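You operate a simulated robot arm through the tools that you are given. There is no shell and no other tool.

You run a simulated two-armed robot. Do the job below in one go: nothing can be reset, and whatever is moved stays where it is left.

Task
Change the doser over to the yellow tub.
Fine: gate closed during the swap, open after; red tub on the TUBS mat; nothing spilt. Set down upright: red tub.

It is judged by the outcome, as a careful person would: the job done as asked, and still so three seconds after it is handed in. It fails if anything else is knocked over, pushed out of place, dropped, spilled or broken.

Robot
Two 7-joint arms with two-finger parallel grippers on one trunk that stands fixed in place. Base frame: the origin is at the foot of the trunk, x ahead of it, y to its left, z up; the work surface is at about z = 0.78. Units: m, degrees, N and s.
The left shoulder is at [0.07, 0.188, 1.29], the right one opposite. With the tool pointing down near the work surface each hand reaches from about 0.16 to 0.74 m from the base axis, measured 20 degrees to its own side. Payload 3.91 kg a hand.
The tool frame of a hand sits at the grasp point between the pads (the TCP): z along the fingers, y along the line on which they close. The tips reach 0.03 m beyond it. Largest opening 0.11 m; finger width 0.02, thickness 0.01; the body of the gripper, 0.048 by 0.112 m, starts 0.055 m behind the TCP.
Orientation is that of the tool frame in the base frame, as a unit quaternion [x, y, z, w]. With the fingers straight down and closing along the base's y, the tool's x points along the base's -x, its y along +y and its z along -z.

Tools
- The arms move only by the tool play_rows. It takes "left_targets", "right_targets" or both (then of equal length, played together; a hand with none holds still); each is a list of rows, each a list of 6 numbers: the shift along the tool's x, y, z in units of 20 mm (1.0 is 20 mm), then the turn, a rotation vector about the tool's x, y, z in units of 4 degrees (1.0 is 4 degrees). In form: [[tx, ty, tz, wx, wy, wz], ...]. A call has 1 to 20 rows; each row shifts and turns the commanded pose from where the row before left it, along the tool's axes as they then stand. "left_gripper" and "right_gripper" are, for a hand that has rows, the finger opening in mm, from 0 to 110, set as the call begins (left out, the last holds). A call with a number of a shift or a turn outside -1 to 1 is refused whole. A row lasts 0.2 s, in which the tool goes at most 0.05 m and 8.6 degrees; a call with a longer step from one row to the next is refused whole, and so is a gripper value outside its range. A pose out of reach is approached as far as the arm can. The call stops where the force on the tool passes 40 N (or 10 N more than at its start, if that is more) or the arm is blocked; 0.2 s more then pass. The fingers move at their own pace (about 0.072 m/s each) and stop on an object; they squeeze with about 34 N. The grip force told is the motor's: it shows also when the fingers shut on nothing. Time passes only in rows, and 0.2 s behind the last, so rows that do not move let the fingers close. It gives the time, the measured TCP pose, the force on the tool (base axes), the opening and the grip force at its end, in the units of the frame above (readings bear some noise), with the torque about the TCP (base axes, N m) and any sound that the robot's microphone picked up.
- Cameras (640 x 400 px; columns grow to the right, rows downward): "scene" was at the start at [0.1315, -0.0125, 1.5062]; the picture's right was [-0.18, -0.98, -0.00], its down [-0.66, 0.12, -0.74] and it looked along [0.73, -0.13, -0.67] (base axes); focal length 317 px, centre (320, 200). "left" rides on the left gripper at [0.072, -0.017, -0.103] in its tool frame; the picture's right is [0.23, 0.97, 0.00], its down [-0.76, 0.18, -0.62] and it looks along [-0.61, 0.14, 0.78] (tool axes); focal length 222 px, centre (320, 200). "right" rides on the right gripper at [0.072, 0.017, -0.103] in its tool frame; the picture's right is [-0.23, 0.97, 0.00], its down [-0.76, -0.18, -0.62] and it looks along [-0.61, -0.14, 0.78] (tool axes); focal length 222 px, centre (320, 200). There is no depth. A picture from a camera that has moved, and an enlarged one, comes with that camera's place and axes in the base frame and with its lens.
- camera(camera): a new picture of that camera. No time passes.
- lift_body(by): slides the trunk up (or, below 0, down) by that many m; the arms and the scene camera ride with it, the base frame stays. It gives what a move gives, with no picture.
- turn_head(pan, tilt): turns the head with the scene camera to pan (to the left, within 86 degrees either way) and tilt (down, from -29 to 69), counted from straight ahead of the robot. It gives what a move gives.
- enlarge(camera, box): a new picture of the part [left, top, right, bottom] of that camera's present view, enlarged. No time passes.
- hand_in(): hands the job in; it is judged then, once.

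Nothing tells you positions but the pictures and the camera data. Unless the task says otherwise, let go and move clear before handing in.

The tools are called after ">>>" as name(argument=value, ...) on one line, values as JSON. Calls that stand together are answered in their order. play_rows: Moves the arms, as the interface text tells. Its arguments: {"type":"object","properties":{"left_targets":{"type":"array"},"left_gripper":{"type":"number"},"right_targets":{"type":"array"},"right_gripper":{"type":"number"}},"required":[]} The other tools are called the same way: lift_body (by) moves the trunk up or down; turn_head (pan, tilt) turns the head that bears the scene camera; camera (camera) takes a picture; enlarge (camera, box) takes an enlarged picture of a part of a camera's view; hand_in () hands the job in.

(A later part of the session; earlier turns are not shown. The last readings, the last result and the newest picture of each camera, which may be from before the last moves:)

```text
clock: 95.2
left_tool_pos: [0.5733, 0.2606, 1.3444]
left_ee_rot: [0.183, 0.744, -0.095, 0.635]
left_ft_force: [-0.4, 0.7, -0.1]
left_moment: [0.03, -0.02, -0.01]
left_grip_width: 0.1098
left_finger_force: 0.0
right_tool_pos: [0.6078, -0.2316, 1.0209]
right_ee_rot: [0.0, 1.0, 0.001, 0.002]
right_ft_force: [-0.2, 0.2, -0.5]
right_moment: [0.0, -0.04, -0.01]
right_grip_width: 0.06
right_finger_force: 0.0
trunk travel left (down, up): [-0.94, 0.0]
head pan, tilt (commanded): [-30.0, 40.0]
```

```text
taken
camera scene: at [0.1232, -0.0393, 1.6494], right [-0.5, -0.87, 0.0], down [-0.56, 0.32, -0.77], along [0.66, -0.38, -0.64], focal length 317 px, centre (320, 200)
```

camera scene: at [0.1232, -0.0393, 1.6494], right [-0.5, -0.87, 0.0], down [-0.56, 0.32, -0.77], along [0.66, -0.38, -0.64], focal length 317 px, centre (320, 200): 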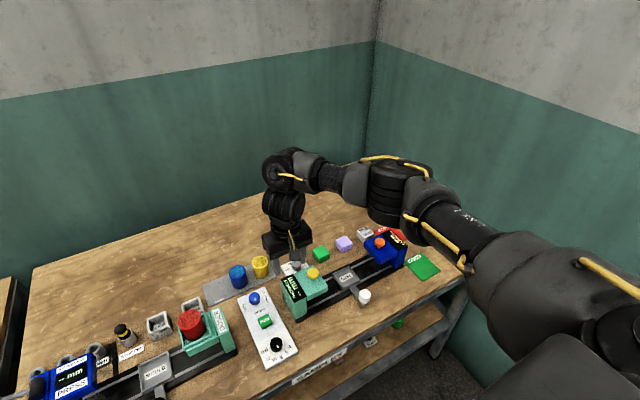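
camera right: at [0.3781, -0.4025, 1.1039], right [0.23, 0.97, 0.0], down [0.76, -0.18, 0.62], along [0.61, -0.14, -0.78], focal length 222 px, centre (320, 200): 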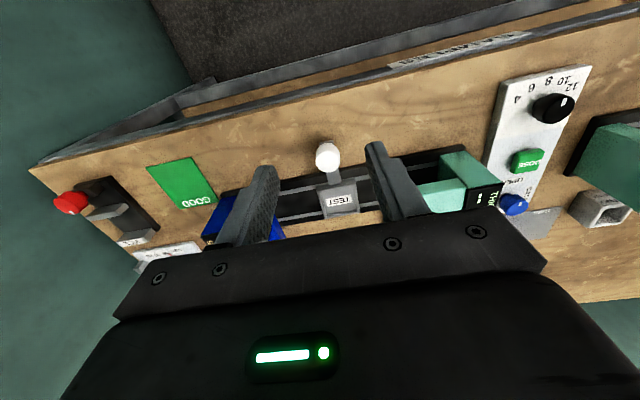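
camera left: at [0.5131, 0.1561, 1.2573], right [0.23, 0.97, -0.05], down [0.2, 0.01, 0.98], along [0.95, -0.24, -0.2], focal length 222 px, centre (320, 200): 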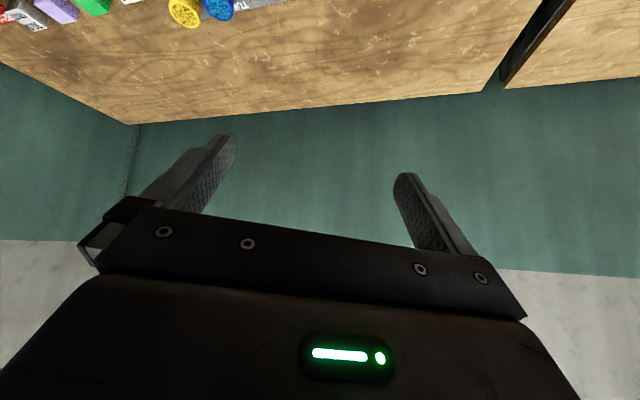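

The flip worked: the right hand moved in freely. I continue the last part to above the knob.

>>> play_rows(right_targets=[[-0.78, 0.93, -0.09, 0, 0, 0], [-0.78, 0.93, -0.09, 0, 0, 0], [-0.78, 0.93, -0.09, 0, 0, 0], [-0.78, 0.93, -0.09, 0, 0, 0], [-0.78, 0.93, -0.09, 0, 0, 0]])

>>> camera(camera="scene")

>>> camera(camera="right")

```text
clock: 96.4
left_tool_pos: [0.5753, 0.2615, 1.3451]
left_ee_rot: [0.184, 0.744, -0.095, 0.635]
left_ft_force: [0.7, 0.3, -0.3]
left_moment: [0.01, -0.01, 0.02]
left_grip_width: 0.1101
left_finger_force: 0.0
right_tool_pos: [0.6874, -0.1381, 1.0287]
right_ee_rot: [0.001, 1.0, 0.008, 0.013]
right_ft_force: [-0.1, 0.9, 0.2]
right_moment: [-0.01, -0.01, 0.0]
right_grip_width: 0.0602
right_finger_force: 0.1
trunk travel left (down, up): [-0.94, 0.0]
head pan, tilt (commanded): [-30.0, 40.0]
```

```text
taken
camera scene: at [0.1228, -0.0393, 1.6494], right [-0.5, -0.87, 0.0], down [-0.56, 0.32, -0.77], along [0.66, -0.38, -0.64], focal length 317 px, centre (320, 200)
```

scene: 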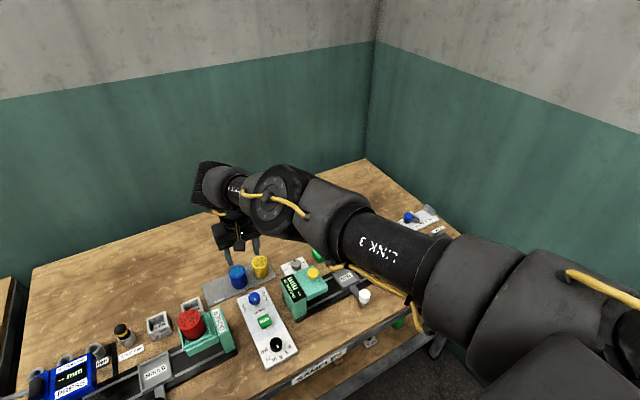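

```text
taken
camera right: at [0.6123, -0.1223, 1.1318], right [0.23, 0.97, 0.02], down [0.75, -0.19, 0.64], along [0.63, -0.13, -0.77], focal length 222 px, centre (320, 200)
```

right: 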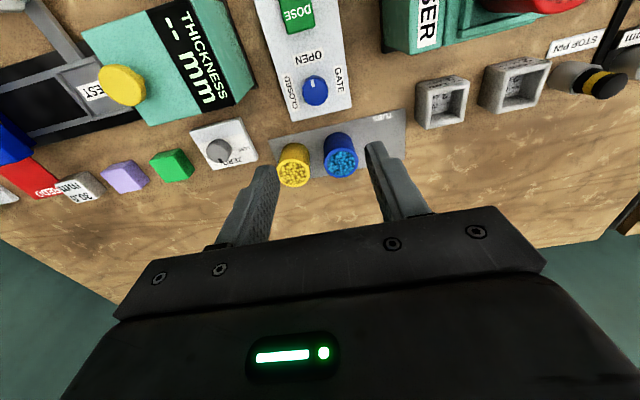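

The right hand is directly above the knob. I lower the trunk by 0.13 m so the fingertips come to just above knob height, then check the alignment with pictures.

>>> lift_body(by=-0.13)

>>> camera(camera="right")

>>> turn_head(pan=-10.3, tilt=42.1)

>>> camera(camera="scene")

```text
clock: 98.0
left_tool_pos: [0.5741, 0.2613, 1.2142]
left_ee_rot: [0.185, 0.744, -0.095, 0.635]
left_ft_force: [0.2, 0.4, 0.1]
left_moment: [-0.01, 0.0, 0.0]
left_grip_width: 0.1103
left_finger_force: 0.1
right_tool_pos: [0.686, -0.1393, 0.9]
right_ee_rot: [-0.001, 1.0, 0.007, 0.013]
right_ft_force: [-0.1, -0.3, 0.7]
right_moment: [0.01, -0.02, -0.01]
right_grip_width: 0.06
right_finger_force: 0.0
trunk travel left (down, up): [-0.81, 0.13]
head pan, tilt (commanded): [-30.0, 40.0]
```

```text
taken
camera right: at [0.6122, -0.1233, 1.0017], right [0.23, 0.97, 0.02], down [0.75, -0.19, 0.64], along [0.63, -0.13, -0.77], focal length 222 px, centre (320, 200)
```

right: 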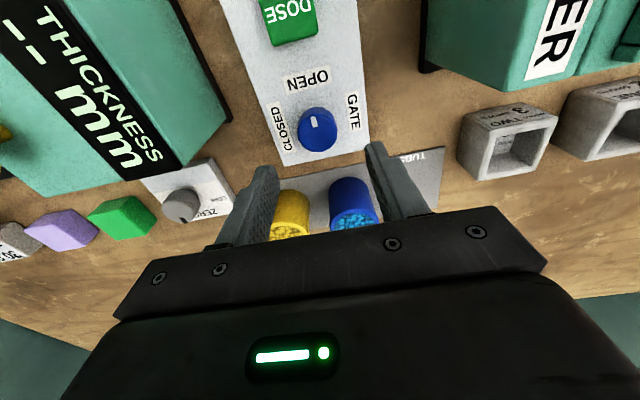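

```text
clock: 98.8
left_tool_pos: [0.573, 0.2612, 1.2137]
left_ee_rot: [0.185, 0.744, -0.096, 0.635]
left_ft_force: [-1.0, 0.7, 0.1]
left_moment: [0.02, -0.01, 0.0]
left_grip_width: 0.1099
left_finger_force: 0.0
right_tool_pos: [0.687, -0.1399, 0.9]
right_ee_rot: [0.0, 1.0, 0.006, 0.012]
right_ft_force: [-0.7, -0.3, 0.8]
right_moment: [0.0, 0.02, -0.01]
right_grip_width: 0.06
right_finger_force: 0.0
trunk travel left (down, up): [-0.81, 0.13]
head pan, tilt (commanded): [-10.3, 42.1]
```

```text
taken
camera scene: at [0.1315, -0.0122, 1.5163], right [-0.18, -0.98, 0.0], down [-0.66, 0.12, -0.74], along [0.73, -0.13, -0.67], focal length 317 px, centre (320, 200)
```

scene: 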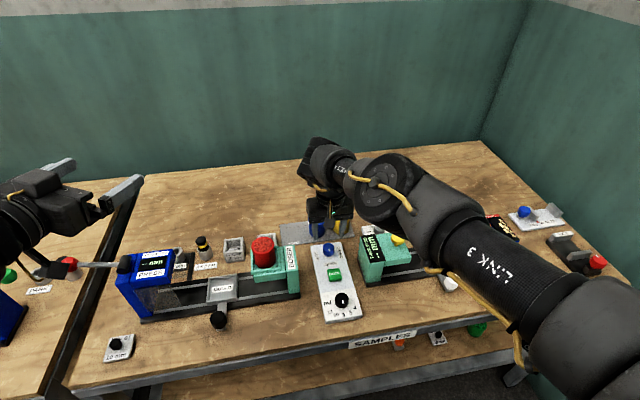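

The fingers straddle the region above the knob. I'll zoom the wrist camera on the knob for a precise fix.

>>> enlarge(camera="right", box=[260, 80, 380, 180])

>>> enlarge(camera="scene", box=[290, 200, 370, 270])

```text
4.00 times, centred on (320, 130) of right
camera zoom: at [0.6123, -0.1235, 1.0014], right [0.23, 0.97, 0.02], down [0.75, -0.19, 0.64], along [0.63, -0.13, -0.77], focal length 888 px, centre (320, 480)
```

zoom: 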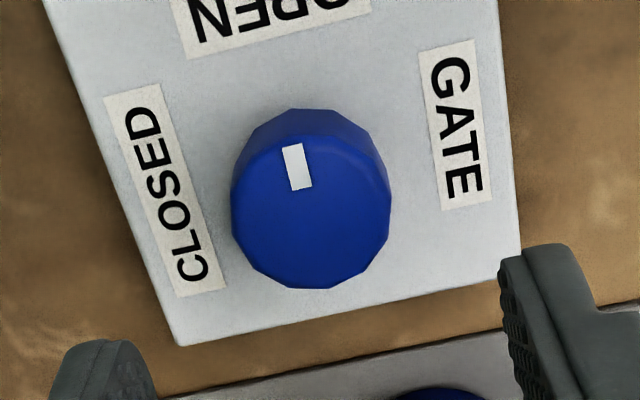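

```text
5.71 times, centred on (330, 235) of scene
camera zoom: at [0.1315, -0.0122, 1.5163], right [-0.18, -0.98, 0.0], down [-0.66, 0.12, -0.74], along [0.73, -0.13, -0.67], focal length 1810 px, centre (263, 0)
```

zoom: 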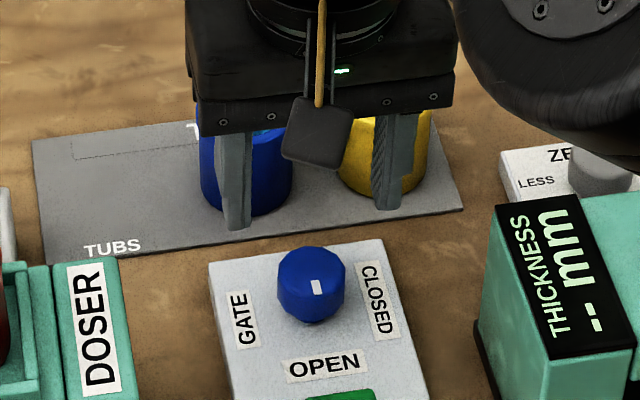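

The wrist camera confirms the knob at (0.686, -0.138), within 2–3 mm of the grasp line. I raise the hand 4 cm relative to the shoulder, square it to vertical, and then use the trunk for the descent, which leaves the arm less stretched.

>>> play_rows(right_targets=[[0, 0, -1, 0.1, 0.18, 0], [0, 0, -1, 0.09, 0.18, 0], [0, 0, 0, 0, 0, 0]], right_gripper=60)

>>> lift_body(by=-0.07)

>>> enlarge(camera="right", box=[240, 60, 400, 180])

```text
clock: 99.6
left_tool_pos: [0.5742, 0.2604, 1.2147]
left_ee_rot: [0.185, 0.744, -0.096, 0.635]
left_ft_force: [-0.8, -0.3, -0.4]
left_moment: [0.01, 0.0, 0.02]
left_grip_width: 0.1101
left_finger_force: 0.0
right_tool_pos: [0.6867, -0.1419, 0.939]
right_ee_rot: [0.0, 1.0, -0.001, -0.001]
right_ft_force: [0.1, -0.3, -0.4]
right_moment: [0.01, 0.02, -0.01]
right_grip_width: 0.0601
right_finger_force: 0.1
trunk travel left (down, up): [-0.81, 0.13]
head pan, tilt (commanded): [-10.3, 42.1]
```

```text
clock: 100.7
left_tool_pos: [0.5744, 0.2601, 1.1438]
left_ee_rot: [0.186, 0.744, -0.096, 0.635]
left_ft_force: [0.0, -0.2, 0.3]
left_moment: [0.03, 0.0, 0.03]
left_grip_width: 0.1098
left_finger_force: 0.0
right_tool_pos: [0.6871, -0.1413, 0.8698]
right_ee_rot: [0.0, 1.0, -0.001, 0.0]
right_ft_force: [-0.2, -1.2, -0.3]
right_moment: [-0.04, -0.02, -0.03]
right_grip_width: 0.0602
right_finger_force: 0.1
trunk travel left (down, up): [-0.74, 0.2]
head pan, tilt (commanded): [-10.3, 42.1]
```

```text
3.33 times, centred on (320, 120) of right
camera zoom: at [0.6141, -0.1231, 0.973], right [0.23, 0.97, 0.0], down [0.76, -0.18, 0.62], along [0.61, -0.14, -0.78], focal length 740 px, centre (320, 467)
```

zoom: 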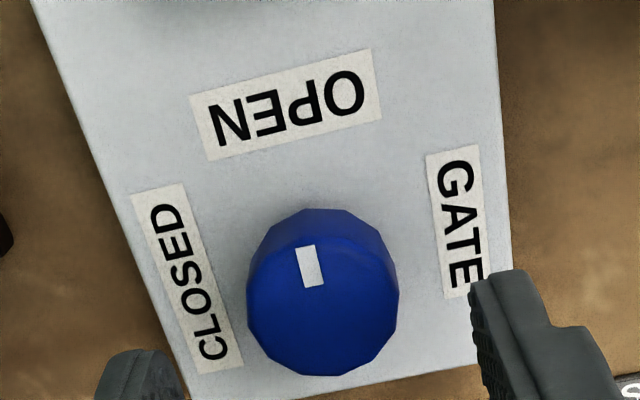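

The hand is vertical and the knob is nearly centred; I nudge 3 mm in +y and descend to TCP z ≈ 0.837 (tips ≈ 0.807, just above the panel).

>>> play_rows(right_targets=[[0.08, 0.15, 0.5, 0, 0, 0], [0, 0, 0.6, 0, 0, 0], [0, 0, 0.55, 0, 0, 0]], right_gripper=60)

>>> enlarge(camera="scene", box=[280, 150, 380, 240])

>>> camera(camera="right")

```text
clock: 101.5
left_tool_pos: [0.5732, 0.2601, 1.1444]
left_ee_rot: [0.184, 0.743, -0.096, 0.636]
left_ft_force: [0.3, -0.2, -0.1]
left_moment: [0.01, -0.01, -0.02]
left_grip_width: 0.11
left_finger_force: 0.2
right_tool_pos: [0.6846, -0.1377, 0.8378]
right_ee_rot: [-0.001, 1.0, -0.001, -0.001]
right_ft_force: [0.7, 0.4, 1.0]
right_moment: [-0.03, -0.02, -0.01]
right_grip_width: 0.0598
right_finger_force: 0.1
trunk travel left (down, up): [-0.74, 0.2]
head pan, tilt (commanded): [-10.3, 42.1]
```

```text
4.44 times, centred on (330, 195) of scene
camera zoom: at [0.1317, -0.0121, 1.4463], right [-0.18, -0.98, 0.0], down [-0.66, 0.12, -0.74], along [0.73, -0.13, -0.67], focal length 1408 px, centre (276, 222)
```

zoom: 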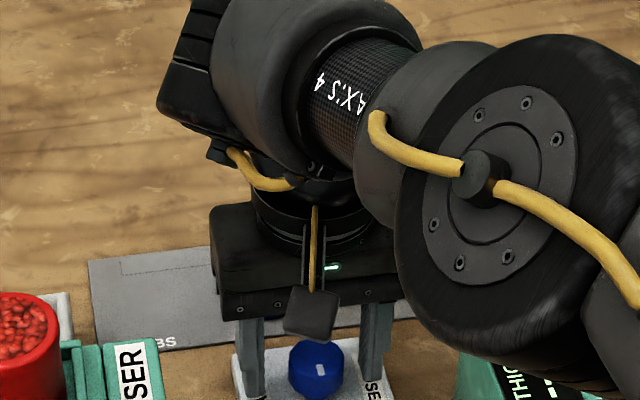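

```text
taken
camera right: at [0.6129, -0.1199, 0.94], right [0.23, 0.97, 0.0], down [0.76, -0.18, 0.62], along [0.61, -0.14, -0.78], focal length 222 px, centre (320, 200)
```

right: 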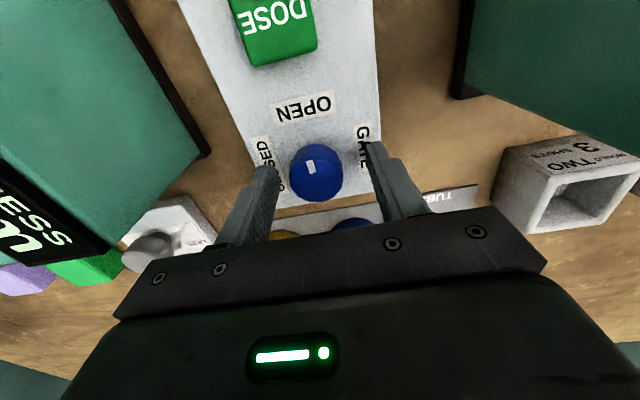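

The fingers straddle the knob correctly. I close on it.

>>> play_rows(right_targets=[[0, 0, 0, 0, 0, 0], [0, 0, 0, 0, 0, 0], [0, 0, 0, 0, 0, 0], [0, 0, 0, 0, 0, 0]], right_gripper=15)

>>> enlarge(camera="right", box=[220, 80, 420, 240])

```text
clock: 102.5
left_tool_pos: [0.5726, 0.2588, 1.144]
left_ee_rot: [0.185, 0.744, -0.095, 0.635]
left_ft_force: [0.3, 0.5, -0.6]
left_moment: [0.02, 0.02, 0.0]
left_grip_width: 0.11
left_finger_force: 0.0
right_tool_pos: [0.6846, -0.1402, 0.837]
right_ee_rot: [0.001, 1.0, -0.001, 0.0]
right_ft_force: [-0.5, -11.4, 0.7]
right_moment: [-0.3, 0.08, -0.03]
right_grip_width: 0.0336
right_finger_force: 44.9
trunk travel left (down, up): [-0.74, 0.2]
head pan, tilt (commanded): [-10.3, 42.1]
```

```text
2.50 times, centred on (320, 160) of right
camera zoom: at [0.6128, -0.1222, 0.9401], right [0.23, 0.97, 0.0], down [0.76, -0.18, 0.62], along [0.61, -0.14, -0.78], focal length 555 px, centre (320, 300)
```

zoom: 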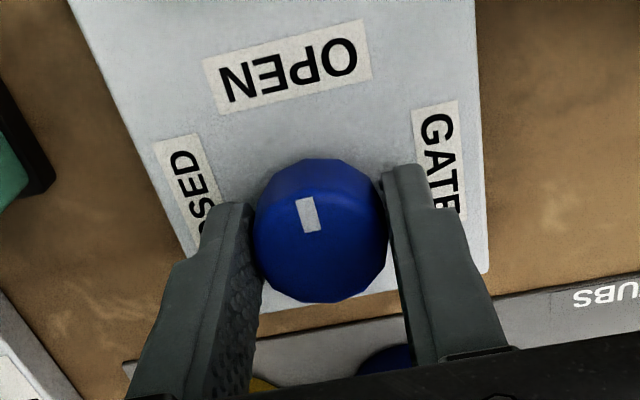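

The knob is gripped (33.6 mm). There's an 11 N sideways load, so I ease 2.5 mm toward -y to centre before turning.

>>> play_rows(right_targets=[[0, -0.12, 0, 0, 0, 0], [0, 0, 0, 0, 0, 0]])

```text
clock: 103.1
left_tool_pos: [0.5743, 0.2596, 1.1447]
left_ee_rot: [0.184, 0.744, -0.095, 0.636]
left_ft_force: [0.1, 0.6, 0.1]
left_moment: [0.01, 0.0, 0.0]
left_grip_width: 0.1101
left_finger_force: 0.0
right_tool_pos: [0.6852, -0.14, 0.8369]
right_ee_rot: [-0.001, 1.0, 0.0, 0.0]
right_ft_force: [-0.2, -5.9, 0.5]
right_moment: [-0.26, -0.4, -0.03]
right_grip_width: 0.0336
right_finger_force: 44.3
trunk travel left (down, up): [-0.74, 0.2]
head pan, tilt (commanded): [-10.3, 42.1]
```

Half relieved; another 2 mm, then I turn 20° counter-clockwise and check the reading and the pointer.

>>> play_rows(right_targets=[[0, -0.11, 0, 0, 0, 0], [0, 0, 0, 0, 0, -1], [0, 0, 0, 0, 0, -1], [0, 0, 0, 0, 0, -1], [0, 0, 0, 0, 0, -1], [0, 0, 0, 0, 0, -1], [0, 0, 0, 0, 0, 0]])

>>> enlarge(camera="right", box=[220, 80, 420, 240])

>>> enlarge(camera="scene", box=[300, 200, 364, 250])

```text
clock: 104.7
left_tool_pos: [0.5741, 0.262, 1.1439]
left_ee_rot: [0.184, 0.744, -0.096, 0.635]
left_ft_force: [-0.2, 0.0, -0.7]
left_moment: [0.02, 0.0, 0.0]
left_grip_width: 0.1097
left_finger_force: 0.0
right_tool_pos: [0.685, -0.1405, 0.8366]
right_ee_rot: [-0.176, 0.984, -0.001, 0.0]
right_ft_force: [4.5, 11.9, 3.3]
right_moment: [0.91, -0.56, 0.01]
right_grip_width: 0.0337
right_finger_force: 45.2
trunk travel left (down, up): [-0.74, 0.2]
head pan, tilt (commanded): [-10.3, 42.1]
```

```text
2.50 times, centred on (320, 160) of right
camera zoom: at [0.6114, -0.1485, 0.9402], right [-0.12, 0.99, 0.0], down [0.78, 0.1, 0.62], along [0.62, 0.07, -0.78], focal length 555 px, centre (320, 300)
```

zoom: 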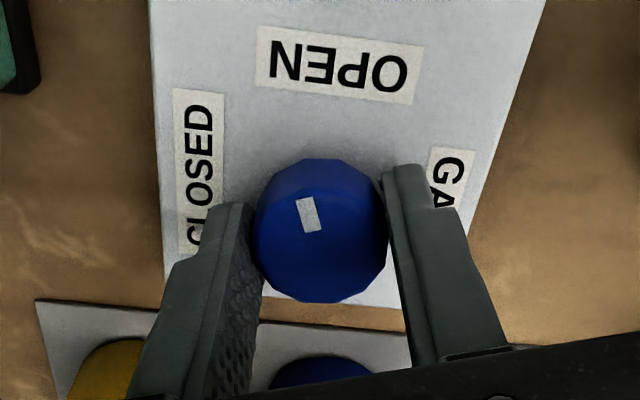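

```text
8.00 times, centred on (332, 225) of scene
camera zoom: at [0.1317, -0.0101, 1.4463], right [-0.18, -0.98, 0.0], down [-0.66, 0.12, -0.74], along [0.73, -0.13, -0.67], focal length 2535 px, centre (224, 0)
```

zoom: 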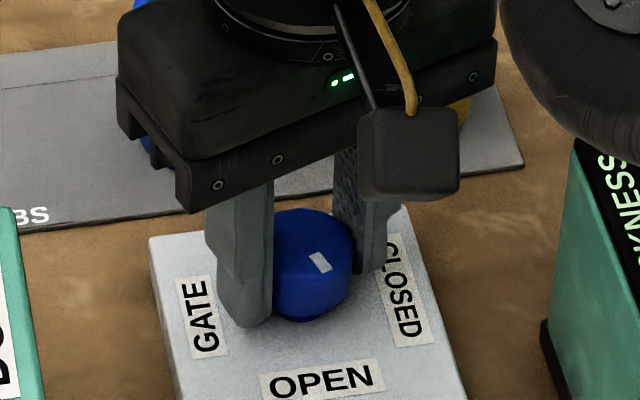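

The knob turns with the hand (pointer moved ~20° toward CLOSED). There's a modest 12 N side load, so I add a small relief in +y and turn another 36°.

>>> play_rows(right_targets=[[-0.035, 0.1, 0, 0, 0, 0], [0, 0, 0, 0, 0, -1], [0, 0, 0, 0, 0, -1], [0, 0, 0, 0, 0, -1], [0, 0, 0, 0, 0, -1], [0, 0, 0, 0, 0, 0]])

```text
clock: 106.1
left_tool_pos: [0.5744, 0.2606, 1.1441]
left_ee_rot: [0.184, 0.744, -0.096, 0.635]
left_ft_force: [0.1, 0.3, 0.3]
left_moment: [0.02, 0.01, 0.03]
left_grip_width: 0.1102
left_finger_force: 0.1
right_tool_pos: [0.6845, -0.1404, 0.836]
right_ee_rot: [-0.308, 0.951, -0.001, -0.001]
right_ft_force: [7.0, 3.6, 4.8]
right_moment: [0.08, -0.23, 0.0]
right_grip_width: 0.0337
right_finger_force: 45.0
trunk travel left (down, up): [-0.74, 0.2]
head pan, tilt (commanded): [-10.3, 42.1]
```

Loads are low. Continuing: another 28° with a small +x relief.

>>> play_rows(right_targets=[[-0.11, -0.02, 0, 0, 0, -1], [0, 0, 0, 0, 0, -1], [0, 0, 0, 0, 0, -1], [0, 0, 0, 0, 0, -1], [0, 0, 0, 0, 0, -1], [0, 0, 0, 0, 0, -1], [0, 0, 0, 0, 0, -1], [0, 0, 0, 0, 0, 0]])

>>> enlarge(camera="scene", box=[300, 200, 364, 250])

>>> enlarge(camera="right", box=[220, 80, 420, 240])

```text
clock: 107.9
left_tool_pos: [0.5729, 0.2593, 1.1451]
left_ee_rot: [0.184, 0.744, -0.095, 0.635]
left_ft_force: [0.4, 0.6, 0.5]
left_moment: [-0.01, -0.03, -0.01]
left_grip_width: 0.11
left_finger_force: 0.0
right_tool_pos: [0.6846, -0.1409, 0.8371]
right_ee_rot: [-0.53, 0.848, 0.0, -0.001]
right_ft_force: [-7.2, -6.6, 0.1]
right_moment: [-1.17, 0.46, 0.02]
right_grip_width: 0.0336
right_finger_force: 45.1
trunk travel left (down, up): [-0.74, 0.2]
head pan, tilt (commanded): [-10.3, 42.1]
```

```text
8.00 times, centred on (332, 225) of scene
camera zoom: at [0.1302, -0.013, 1.4463], right [-0.18, -0.98, 0.0], down [-0.66, 0.12, -0.74], along [0.73, -0.13, -0.67], focal length 2535 px, centre (224, 0)
```

zoom: 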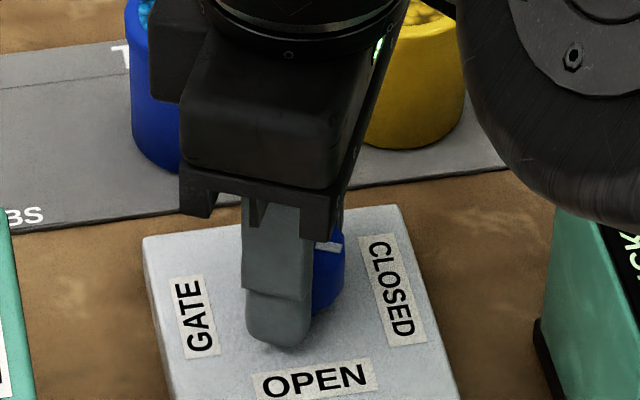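

```text
2.50 times, centred on (320, 160) of right
camera zoom: at [0.6385, -0.1974, 0.9402], right [-0.78, 0.63, 0.0], down [0.49, 0.61, 0.62], along [0.39, 0.48, -0.78], focal length 555 px, centre (320, 300)
```

zoom: 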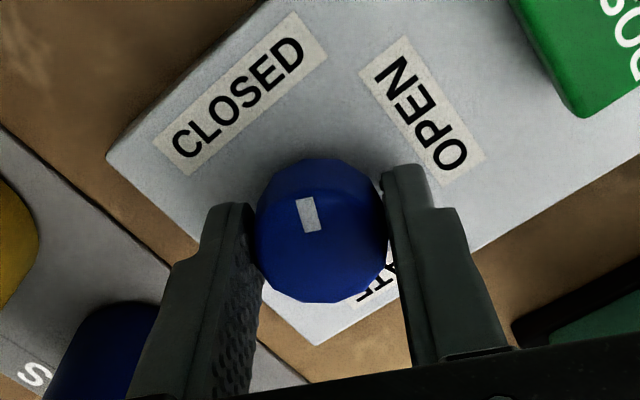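

At 64° now with the knob following. 26° more brings the pointer to CLOSED.

>>> play_rows(right_targets=[[0.1, 0, 0, 0, 0, -1], [0, 0, 0, 0, 0, -1], [0, 0, 0, 0, 0, -1], [0, 0, 0, 0, 0, -1], [0, 0, 0, 0, 0, -1], [0, 0, 0, 0, 0, -1], [0, 0, 0, 0, 0, -0.5], [0, 0, 0, 0, 0, 0]])

>>> enlarge(camera="right", box=[220, 80, 420, 240])

```text
clock: 109.7
left_tool_pos: [0.5745, 0.2614, 1.1437]
left_ee_rot: [0.185, 0.744, -0.096, 0.635]
left_ft_force: [0.6, 0.6, -0.3]
left_moment: [0.04, -0.03, 0.02]
left_grip_width: 0.1099
left_finger_force: 0.1
right_tool_pos: [0.6853, -0.1412, 0.8371]
right_ee_rot: [0.707, -0.707, 0.001, 0.001]
right_ft_force: [-5.1, 2.3, -0.9]
right_moment: [0.96, 0.13, -0.42]
right_grip_width: 0.0336
right_finger_force: 45.0
trunk travel left (down, up): [-0.74, 0.2]
head pan, tilt (commanded): [-10.3, 42.1]
```

```text
2.50 times, centred on (320, 160) of right
camera zoom: at [0.6687, -0.2122, 0.9402], right [-0.97, 0.23, 0.0], down [0.18, 0.76, 0.62], along [0.14, 0.61, -0.78], focal length 555 px, centre (320, 300)
```

zoom: 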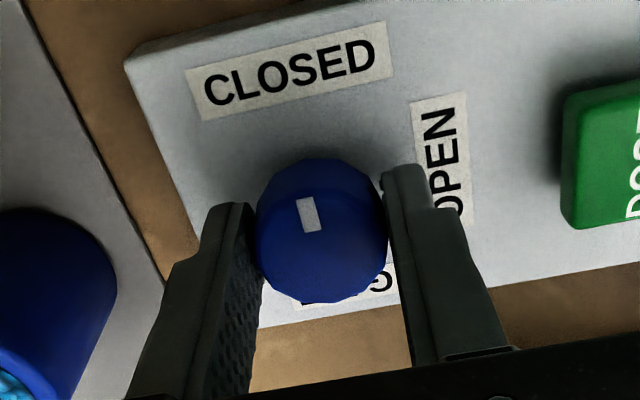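

The pointer now faces CLOSED and a small end-stop torque is felt, so the gate is closed. I open the fingers and lift straight up.

>>> play_rows(right_targets=[[0, 0, 0, 0, 0, 0], [0, 0, 0, 0, 0, 0], [0, 0, 0, 0, 0, 0]], right_gripper=58)

>>> play_rows(right_targets=[[0, 0, -1, 0, 0, 0], [0, 0, -1, 0, 0, 0], [0, 0, -1, 0, 0, 0], [0, 0, -1, 0, 0, 0], [0, 0, -1, 0, 0, 0], [0, 0, -1, 0, 0, 0]])

>>> camera(camera="right")

>>> enlarge(camera="scene", box=[290, 180, 390, 260])

```text
clock: 110.5
left_tool_pos: [0.5737, 0.2606, 1.1443]
left_ee_rot: [0.185, 0.744, -0.096, 0.635]
left_ft_force: [0.1, -0.9, -0.1]
left_moment: [0.01, -0.02, 0.01]
left_grip_width: 0.1097
left_finger_force: 0.0
right_tool_pos: [0.6865, -0.1407, 0.8375]
right_ee_rot: [-0.707, 0.707, 0.0, -0.001]
right_ft_force: [0.2, -0.6, 1.1]
right_moment: [-0.03, 0.0, -0.01]
right_grip_width: 0.0578
right_finger_force: 0.1
trunk travel left (down, up): [-0.74, 0.2]
head pan, tilt (commanded): [-10.3, 42.1]
```

```text
clock: 111.9
left_tool_pos: [0.5737, 0.2611, 1.1449]
left_ee_rot: [0.185, 0.744, -0.096, 0.635]
left_ft_force: [-1.0, -0.9, 0.7]
left_moment: [0.03, 0.01, -0.01]
left_grip_width: 0.1101
left_finger_force: 0.1
right_tool_pos: [0.6853, -0.1412, 0.9558]
right_ee_rot: [-0.707, 0.707, 0.0, -0.001]
right_ft_force: [-0.4, 0.7, 0.7]
right_moment: [0.02, 0.01, 0.0]
right_grip_width: 0.0579
right_finger_force: 0.1
trunk travel left (down, up): [-0.74, 0.2]
head pan, tilt (commanded): [-10.3, 42.1]
```

```text
taken
camera right: at [0.6687, -0.2128, 1.0599], right [-0.97, 0.23, 0.0], down [0.18, 0.76, 0.62], along [0.14, 0.61, -0.78], focal length 222 px, centre (320, 200)
```

right: 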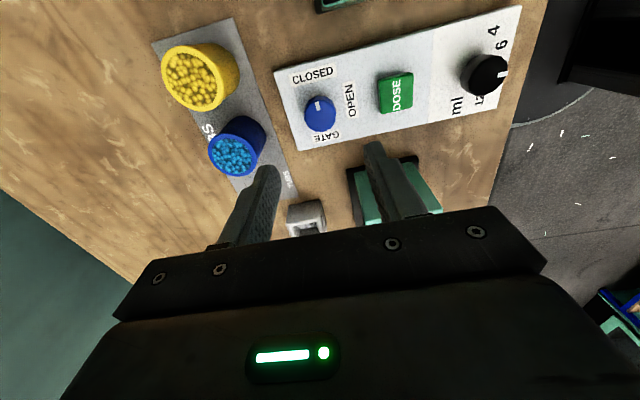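

```text
5.00 times, centred on (340, 220) of scene
camera zoom: at [0.1309, -0.0119, 1.4463], right [-0.18, -0.98, 0.0], down [-0.66, 0.12, -0.74], along [0.73, -0.13, -0.67], focal length 1584 px, centre (220, 100)
```

zoom: 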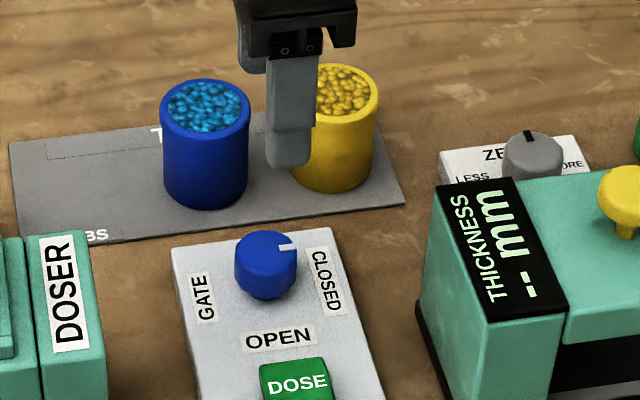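

The gate reads CLOSED. Next the red tub: I'll use the right hand tilted 30° forward with fingers closing along y, so that the same grip can reach the mat. First raise, turn the yaw back and tilt in free air.

>>> play_rows(right_targets=[[0, 0, -1, 0, 0, 1], [0, 0, -1, 0, 0, 1], [0, 0, -1, 0, 0, 1], [0, 0, -1, 0, 0, 1], [0, 0, 0, 0, 0, 1], [0, 0, 0, 0, 0, 1], [0, 0, 0, 0, 0, 1], [0, 0, 0, 0, 0, 1], [0, 0, 0, 0, 0, 1], [0, 0, 0, 0, 0, 1], [0, 0, 0, 0, 0, 1], [0, 0, 0, 0, 0, 1], [0, 0, 0, 0, 0, 1], [0, 0, 0, 0, 0, 1], [0, 0, 0, 0, 0, 1], [0, 0, 0, 0, 0, 1], [0, 0, 0, 0, 0, 1], [0, 0, 0, 0, 0, 1], [0, 0, 0, 0, 0, 1], [0, 0, 0, 0, 0, 1]])

>>> play_rows(right_targets=[[0, 0, 0, 0, 0, 1], [0, 0, 0, 0, 0, 1], [0, 0, 0, 0, 0, 0.5], [0, 0, 0, 0, -1, 0], [0, 0, 0, 0, -1, 0], [0, 0, 0, 0, -1, 0], [0, 0, 0, 0, -1, 0], [0, 0, 0, 0, -1, 0], [0, 0, 0, 0, -1, 0], [0, 0, 0, 0, -1, 0], [0, 0, 0, 0, -0.5, 0]])

>>> camera(camera="scene")

```text
clock: 116.1
left_tool_pos: [0.573, 0.2606, 1.1436]
left_ee_rot: [0.184, 0.744, -0.096, 0.635]
left_ft_force: [0.8, 0.7, 0.0]
left_moment: [0.01, 0.02, 0.0]
left_grip_width: 0.1099
left_finger_force: 0.0
right_tool_pos: [0.6857, -0.1393, 1.0372]
right_ee_rot: [-0.087, 0.996, -0.001, -0.001]
right_ft_force: [0.0, 0.7, -0.1]
right_moment: [-0.01, -0.02, 0.02]
right_grip_width: 0.0582
right_finger_force: 0.0
trunk travel left (down, up): [-0.74, 0.2]
head pan, tilt (commanded): [-10.3, 42.1]
```

```text
clock: 118.5
left_tool_pos: [0.5743, 0.2606, 1.1448]
left_ee_rot: [0.184, 0.744, -0.095, 0.635]
left_ft_force: [-0.3, 0.2, 0.2]
left_moment: [-0.03, -0.05, -0.01]
left_grip_width: 0.1099
left_finger_force: 0.1
right_tool_pos: [0.6783, -0.1451, 1.023]
right_ee_rot: [0.0, 0.974, -0.005, 0.225]
right_ft_force: [0.2, -0.9, -0.6]
right_moment: [0.03, -0.02, 0.0]
right_grip_width: 0.058
right_finger_force: 0.1
right hand out of reach, approached as far as the arm can: row 4, 5
trunk travel left (down, up): [-0.74, 0.2]
head pan, tilt (commanded): [-10.3, 42.1]
```

```text
taken
camera scene: at [0.1315, -0.0123, 1.4463], right [-0.18, -0.98, 0.0], down [-0.66, 0.12, -0.74], along [0.73, -0.13, -0.67], focal length 317 px, centre (320, 200)
```

scene: 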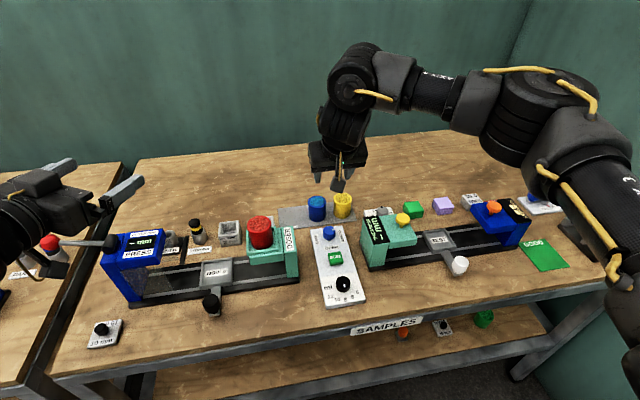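

The hand is tilted 26° and clear. I move it to above the red tub at the same height and check reach.

>>> play_rows(right_targets=[[0.3, 0.983, -0.146, 0, 0, 0], [0.3, 0.983, -0.146, 0, 0, 0], [0.3, 0.983, -0.146, 0, 0, 0], [0.3, 0.983, -0.146, 0, 0, 0], [0.3, 0.983, -0.146, 0, 0, 0], [0.3, 0.983, -0.146, 0, 0, 0], [0.3, 0.983, -0.146, 0, 0, 0], [0.3, 0.983, -0.146, 0, 0, 0], [0.3, 0.983, -0.146, 0, 0, 0]], right_gripper=66)

>>> camera(camera="scene")

>>> camera(camera="right")

```text
clock: 120.5
left_tool_pos: [0.5735, 0.2615, 1.1445]
left_ee_rot: [0.184, 0.744, -0.096, 0.635]
left_ft_force: [-0.2, 0.2, -0.3]
left_moment: [0.0, 0.0, 0.0]
left_grip_width: 0.1102
left_finger_force: 0.0
right_tool_pos: [0.6193, 0.0331, 1.0204]
right_ee_rot: [-0.001, 0.975, -0.007, 0.224]
right_ft_force: [-0.4, -1.2, 0.4]
right_moment: [-0.01, 0.0, -0.01]
right_grip_width: 0.0659
right_finger_force: 0.0
trunk travel left (down, up): [-0.74, 0.2]
head pan, tilt (commanded): [-10.3, 42.1]
```

```text
taken
camera scene: at [0.1311, -0.0107, 1.4463], right [-0.18, -0.98, 0.0], down [-0.66, 0.12, -0.74], along [0.73, -0.13, -0.67], focal length 317 px, centre (320, 200)
```

scene: 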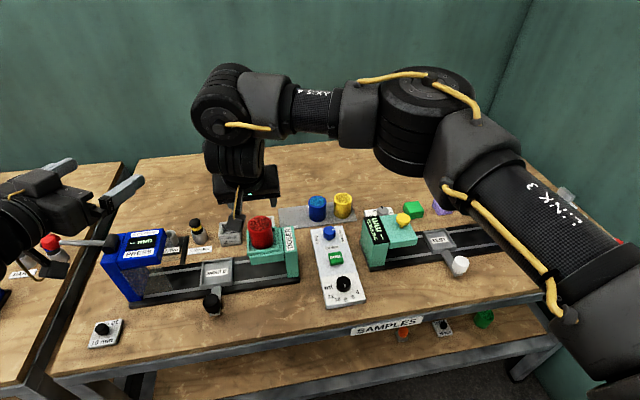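

```text
taken
camera right: at [0.5095, 0.0526, 1.0813], right [0.21, 0.97, 0.09], down [0.41, -0.17, 0.9], along [0.89, -0.15, -0.44], focal length 222 px, centre (320, 200)
```

right: 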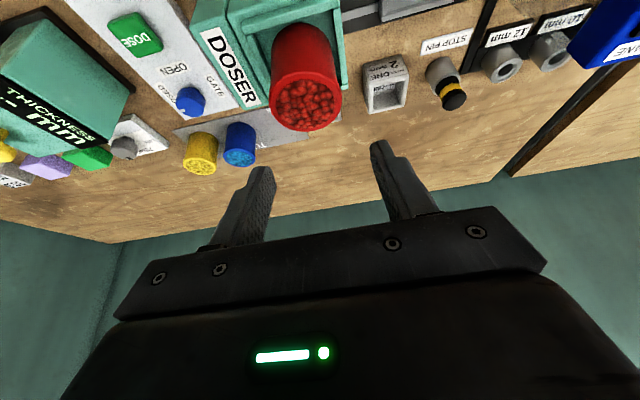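

The hand is above the red tub. I zoom in with both cameras to refine the tub centre and check finger clearance to the pocket walls.

>>> enlarge(camera="right", box=[200, 0, 420, 150])

>>> enlarge(camera="scene", box=[205, 160, 315, 290])

>>> camera(camera="left")

```text
2.67 times, centred on (310, 75) of right
camera zoom: at [0.5095, 0.0526, 1.0813], right [0.21, 0.97, 0.09], down [0.41, -0.17, 0.9], along [0.89, -0.15, -0.44], focal length 592 px, centre (347, 533)
```

zoom: 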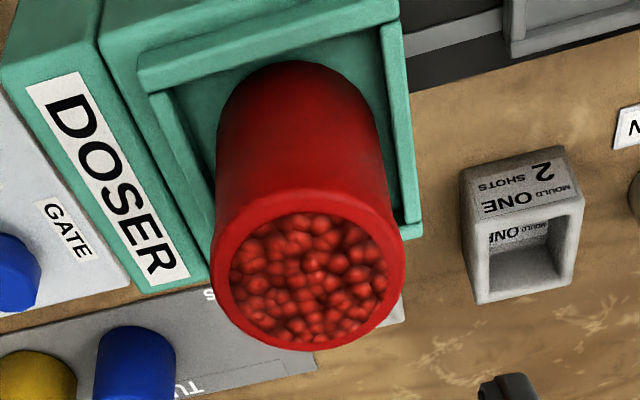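

```text
3.08 times, centred on (260, 225) of scene
camera zoom: at [0.1311, -0.0107, 1.4463], right [-0.18, -0.98, 0.0], down [-0.66, 0.12, -0.74], along [0.73, -0.13, -0.67], focal length 975 px, centre (505, 123)
```

zoom: 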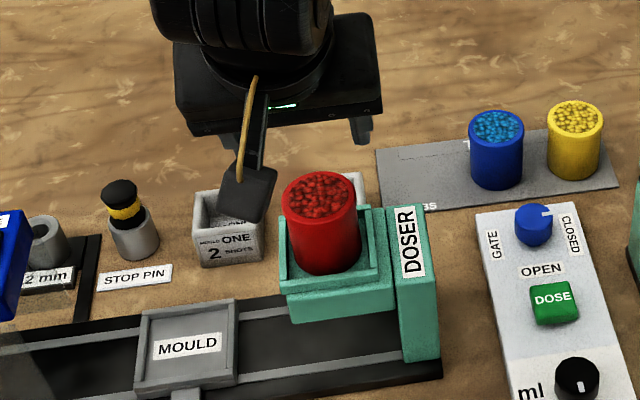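

```text
taken
camera left: at [0.4642, 0.2964, 1.0885], right [0.36, 0.92, -0.13], down [-0.4, 0.28, 0.87], along [0.84, -0.26, 0.47], focal length 222 px, centre (320, 200)
```

left: 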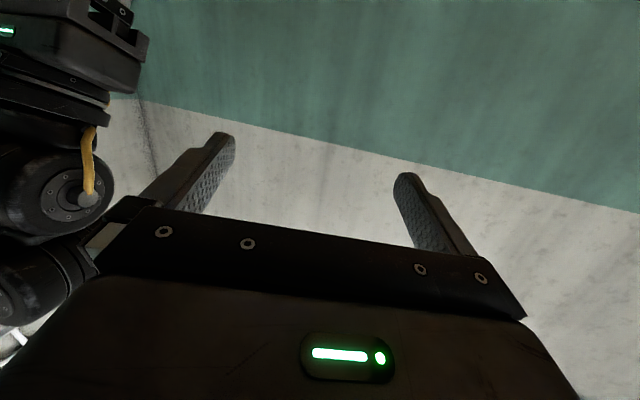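

Red tub centre is ≈ (0.619, 0.031), pocket walls' top ≈ 0.90. I descend vertically to TCP z ≈ 0.940 so the fingertips stay ~8 mm above the walls while gripping the upper part of the tub.

>>> play_rows(right_targets=[[0.352, -0.04, 0.724, 0, 0, 0], [0.352, 0, 0.724, 0, 0, 0], [0.352, 0, 0.724, 0, 0, 0], [0.352, 0, 0.724, 0, 0, 0]], right_gripper=66)

>>> camera(camera="right")

>>> enlarge(camera="scene", box=[205, 170, 315, 290])

```text
clock: 121.5
left_tool_pos: [0.5734, 0.2604, 1.1438]
left_ee_rot: [0.184, 0.744, -0.096, 0.635]
left_ft_force: [0.7, -0.6, -0.2]
left_moment: [-0.04, 0.0, 0.02]
left_grip_width: 0.1097
left_finger_force: 0.0
right_tool_pos: [0.6213, 0.0314, 0.9553]
right_ee_rot: [0.0, 0.975, -0.006, 0.224]
right_ft_force: [0.1, 0.0, 1.0]
right_moment: [0.03, 0.04, 0.01]
right_grip_width: 0.066
right_finger_force: 0.0
trunk travel left (down, up): [-0.74, 0.2]
head pan, tilt (commanded): [-10.3, 42.1]
```

```text
taken
camera right: at [0.5104, 0.0495, 1.0163], right [0.21, 0.97, 0.09], down [0.41, -0.17, 0.9], along [0.89, -0.15, -0.44], focal length 222 px, centre (320, 200)
```

right: 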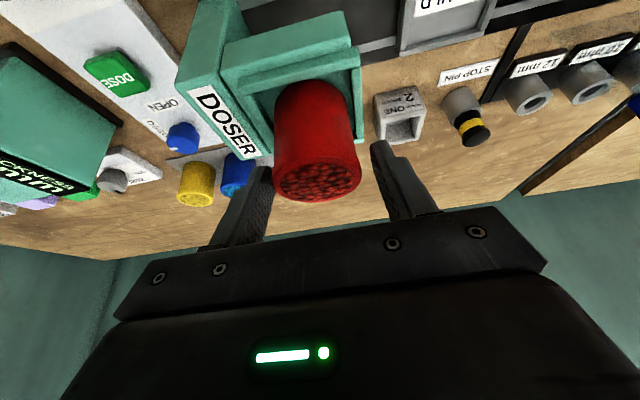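

```text
3.33 times, centred on (260, 230) of scene
camera zoom: at [0.132, -0.0119, 1.4463], right [-0.18, -0.98, 0.0], down [-0.66, 0.12, -0.74], along [0.73, -0.13, -0.67], focal length 1056 px, centre (520, 100)
```

zoom: 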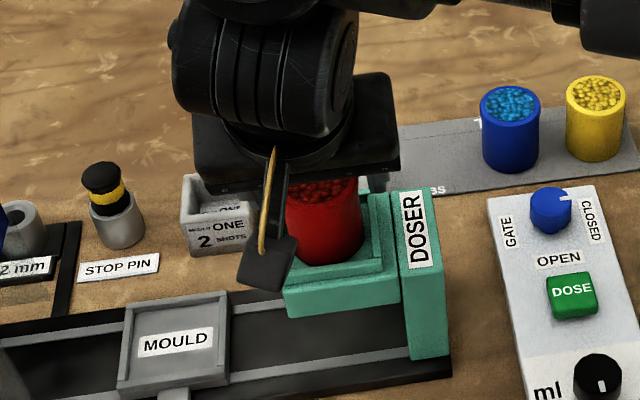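

The tub sits between the fingers, about 2 mm toward the -y finger. I correct that, descend the last 15 mm, then close gently.

>>> play_rows(right_targets=[[0.2, -0.1, 0.35, 0, 0, 0], [0.17, 0, 0.35, 0, 0, 0], [0, 0, 0, 0, 0, 0]], right_gripper=66)

>>> enlarge(camera="right", box=[220, 60, 420, 240])

```text
clock: 122.3
left_tool_pos: [0.5735, 0.2606, 1.1444]
left_ee_rot: [0.185, 0.744, -0.096, 0.635]
left_ft_force: [-0.3, 0.0, 0.1]
left_moment: [0.0, -0.01, 0.02]
left_grip_width: 0.11
left_finger_force: 0.0
right_tool_pos: [0.6184, 0.0303, 0.9396]
right_ee_rot: [0.0, 0.974, -0.005, 0.225]
right_ft_force: [-0.1, 0.3, -0.5]
right_moment: [-0.02, -0.02, 0.0]
right_grip_width: 0.066
right_finger_force: 0.0
trunk travel left (down, up): [-0.74, 0.2]
head pan, tilt (commanded): [-10.3, 42.1]
```

```text
2.22 times, centred on (320, 150) of right
camera zoom: at [0.5095, 0.0478, 1.0007], right [0.21, 0.97, 0.09], down [0.41, -0.17, 0.9], along [0.89, -0.15, -0.44], focal length 494 px, centre (320, 311)
```

zoom: 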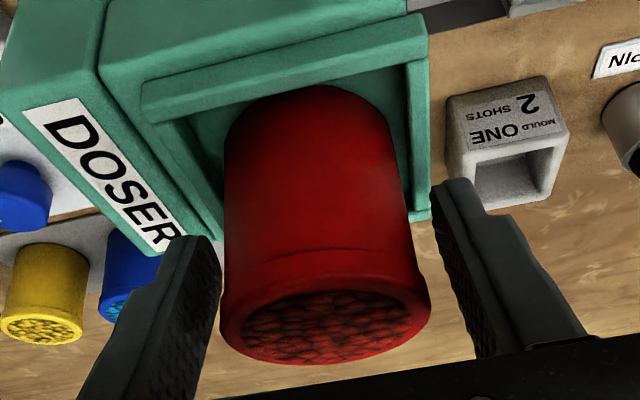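

Centred well. I close the fingers on the tub.

>>> play_rows(right_targets=[[0, 0, 0, 0, 0, 0], [0, 0, 0, 0, 0, 0], [0, 0, 0, 0, 0, 0], [0, 0, 0, 0, 0, 0]], right_gripper=30)

>>> enlarge(camera="right", box=[220, 60, 420, 240])

```text
clock: 123.3
left_tool_pos: [0.5732, 0.2611, 1.1439]
left_ee_rot: [0.184, 0.744, -0.094, 0.635]
left_ft_force: [-1.5, -1.0, -0.4]
left_moment: [0.0, -0.01, 0.03]
left_grip_width: 0.1098
left_finger_force: 0.0
right_tool_pos: [0.6198, 0.029, 0.9394]
right_ee_rot: [0.0, 0.974, -0.006, 0.225]
right_ft_force: [1.6, 0.8, 1.3]
right_moment: [0.05, -0.03, -0.07]
right_grip_width: 0.05
right_finger_force: 34.0
trunk travel left (down, up): [-0.74, 0.2]
head pan, tilt (commanded): [-10.3, 42.1]
```

```text
2.22 times, centred on (320, 150) of right
camera zoom: at [0.5097, 0.048, 1.0009], right [0.21, 0.97, 0.09], down [0.41, -0.17, 0.9], along [0.89, -0.15, -0.44], focal length 494 px, centre (320, 311)
```

zoom: 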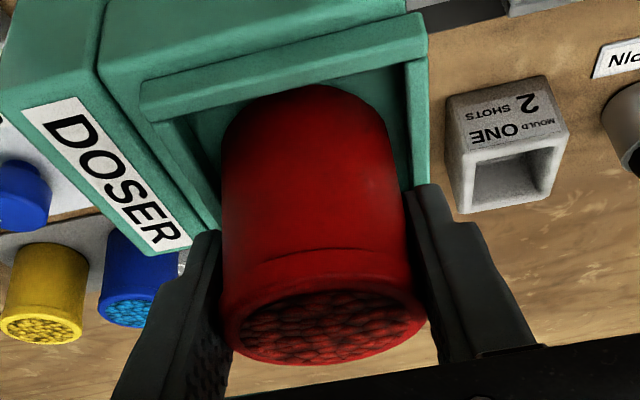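

The tub is held (50 mm, 34 N). I lift it straight up 2 cm slowly and check.

>>> play_rows(right_targets=[[-0.11, 0, -0.225, 0, 0, 0], [-0.11, 0, -0.225, 0, 0, 0], [-0.11, 0, -0.225, 0, 0, 0], [-0.11, 0, -0.225, 0, 0, 0], [0, 0, 0, 0, 0, 0]])

>>> enlarge(camera="right", box=[200, 0, 420, 240])

>>> enlarge(camera="scene", box=[205, 170, 315, 290])

```text
clock: 124.5
left_tool_pos: [0.5747, 0.2608, 1.1437]
left_ee_rot: [0.184, 0.744, -0.096, 0.635]
left_ft_force: [0.6, -0.3, 0.0]
left_moment: [-0.04, 0.03, 0.01]
left_grip_width: 0.1101
left_finger_force: 0.1
right_tool_pos: [0.6206, 0.03, 0.9587]
right_ee_rot: [-0.001, 0.975, -0.005, 0.224]
right_ft_force: [-0.3, 0.1, -1.5]
right_moment: [-0.04, 0.04, 0.0]
right_grip_width: 0.0499
right_finger_force: 34.2
trunk travel left (down, up): [-0.74, 0.2]
head pan, tilt (commanded): [-10.3, 42.1]
```

```text
1.67 times, centred on (310, 120) of right
camera zoom: at [0.5099, 0.0482, 1.0206], right [0.21, 0.97, 0.09], down [0.41, -0.17, 0.9], along [0.89, -0.15, -0.44], focal length 370 px, centre (337, 333)
```

zoom: 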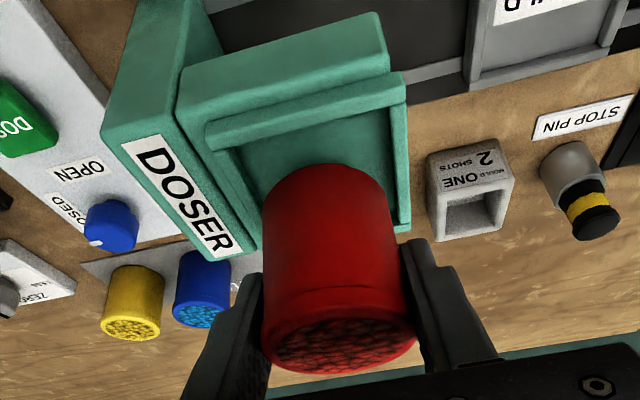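

```text
3.33 times, centred on (260, 230) of scene
camera zoom: at [0.1316, -0.012, 1.4463], right [-0.18, -0.98, 0.0], down [-0.66, 0.12, -0.74], along [0.73, -0.13, -0.67], focal length 1056 px, centre (520, 100)
```

zoom: 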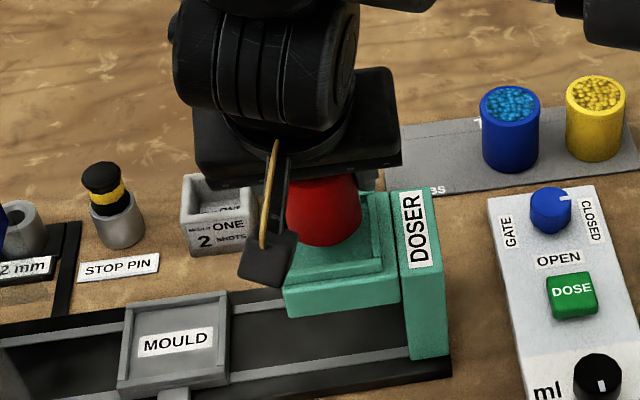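

The red tub lifts cleanly and stays upright; nothing falls out. I raise it a bit more and carry it over to above its empty slot on the mat at (0.781, -0.048).

>>> play_rows(right_targets=[[-0.227, 0, -0.465, 0, 0, 0], [-0.227, 0, -0.465, 0, 0, 0], [-0.227, 0, -0.465, 0, 0, 0], [-0.3, -0.16, 0.147, 0, 0, 0], [-0.6, -0.324, 0.294, 0, 0, 0], [-0.6, -0.324, 0.294, 0, 0, 0], [-0.6, -0.324, 0.294, 0, 0, 0], [-0.6, -0.324, 0.294, 0, 0, 0]])

>>> camera(camera="scene")

```text
clock: 126.3
left_tool_pos: [0.5732, 0.2591, 1.1435]
left_ee_rot: [0.184, 0.744, -0.095, 0.635]
left_ft_force: [0.5, -0.4, 0.2]
left_moment: [-0.02, -0.02, -0.02]
left_grip_width: 0.11
left_finger_force: 0.0
right_tool_pos: [0.6808, 0.0003, 0.9908]
right_ee_rot: [-0.001, 0.974, -0.006, 0.224]
right_ft_force: [0.3, -0.2, -1.2]
right_moment: [-0.01, 0.0, -0.03]
right_grip_width: 0.0495
right_finger_force: 33.2
trunk travel left (down, up): [-0.74, 0.2]
head pan, tilt (commanded): [-10.3, 42.1]
```

```text
taken
camera scene: at [0.132, -0.0123, 1.4462], right [-0.18, -0.98, 0.0], down [-0.66, 0.12, -0.74], along [0.73, -0.13, -0.67], focal length 317 px, centre (320, 200)
```

scene: 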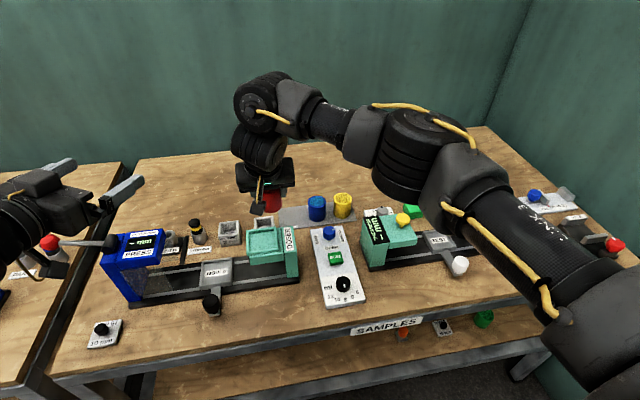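

Moving well with no warnings. The rest of the way to above the slot.

>>> play_rows(right_targets=[[-0.562, -0.302, 0.274, 0, 0, 0], [-0.562, -0.302, 0.274, 0, 0, 0], [-0.562, -0.302, 0.274, 0, 0, 0], [-0.562, -0.302, 0.274, 0, 0, 0], [-0.562, -0.302, 0.274, 0, 0, 0], [-0.562, -0.302, 0.274, 0, 0, 0], [-0.562, -0.302, 0.274, 0, 0, 0], [-0.562, -0.302, 0.274, 0, 0, 0]])

>>> camera(camera="scene")

>>> camera(camera="right")

```text
clock: 128.1
left_tool_pos: [0.575, 0.26, 1.1441]
left_ee_rot: [0.184, 0.744, -0.095, 0.635]
left_ft_force: [0.1, 0.2, 0.1]
left_moment: [-0.02, -0.01, 0.02]
left_grip_width: 0.1102
left_finger_force: 0.1
right_tool_pos: [0.7805, -0.0479, 0.9897]
right_ee_rot: [-0.001, 0.975, -0.005, 0.222]
right_ft_force: [-0.2, 0.0, -0.7]
right_moment: [0.01, -0.02, -0.04]
right_grip_width: 0.0497
right_finger_force: 34.3
trunk travel left (down, up): [-0.74, 0.2]
head pan, tilt (commanded): [-10.3, 42.1]
```

```text
taken
camera scene: at [0.1327, -0.0139, 1.4461], right [-0.18, -0.98, 0.0], down [-0.66, 0.12, -0.74], along [0.73, -0.13, -0.67], focal length 317 px, centre (320, 200)
```

scene: 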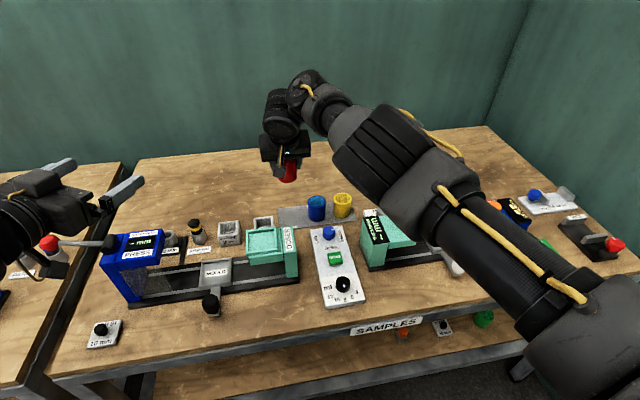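

```text
taken
camera right: at [0.6708, -0.0304, 1.0513], right [0.21, 0.97, 0.09], down [0.41, -0.17, 0.89], along [0.89, -0.15, -0.44], focal length 222 px, centre (320, 200)
```

right: 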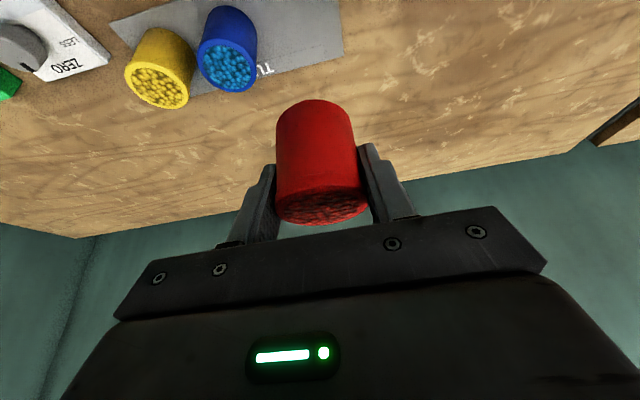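

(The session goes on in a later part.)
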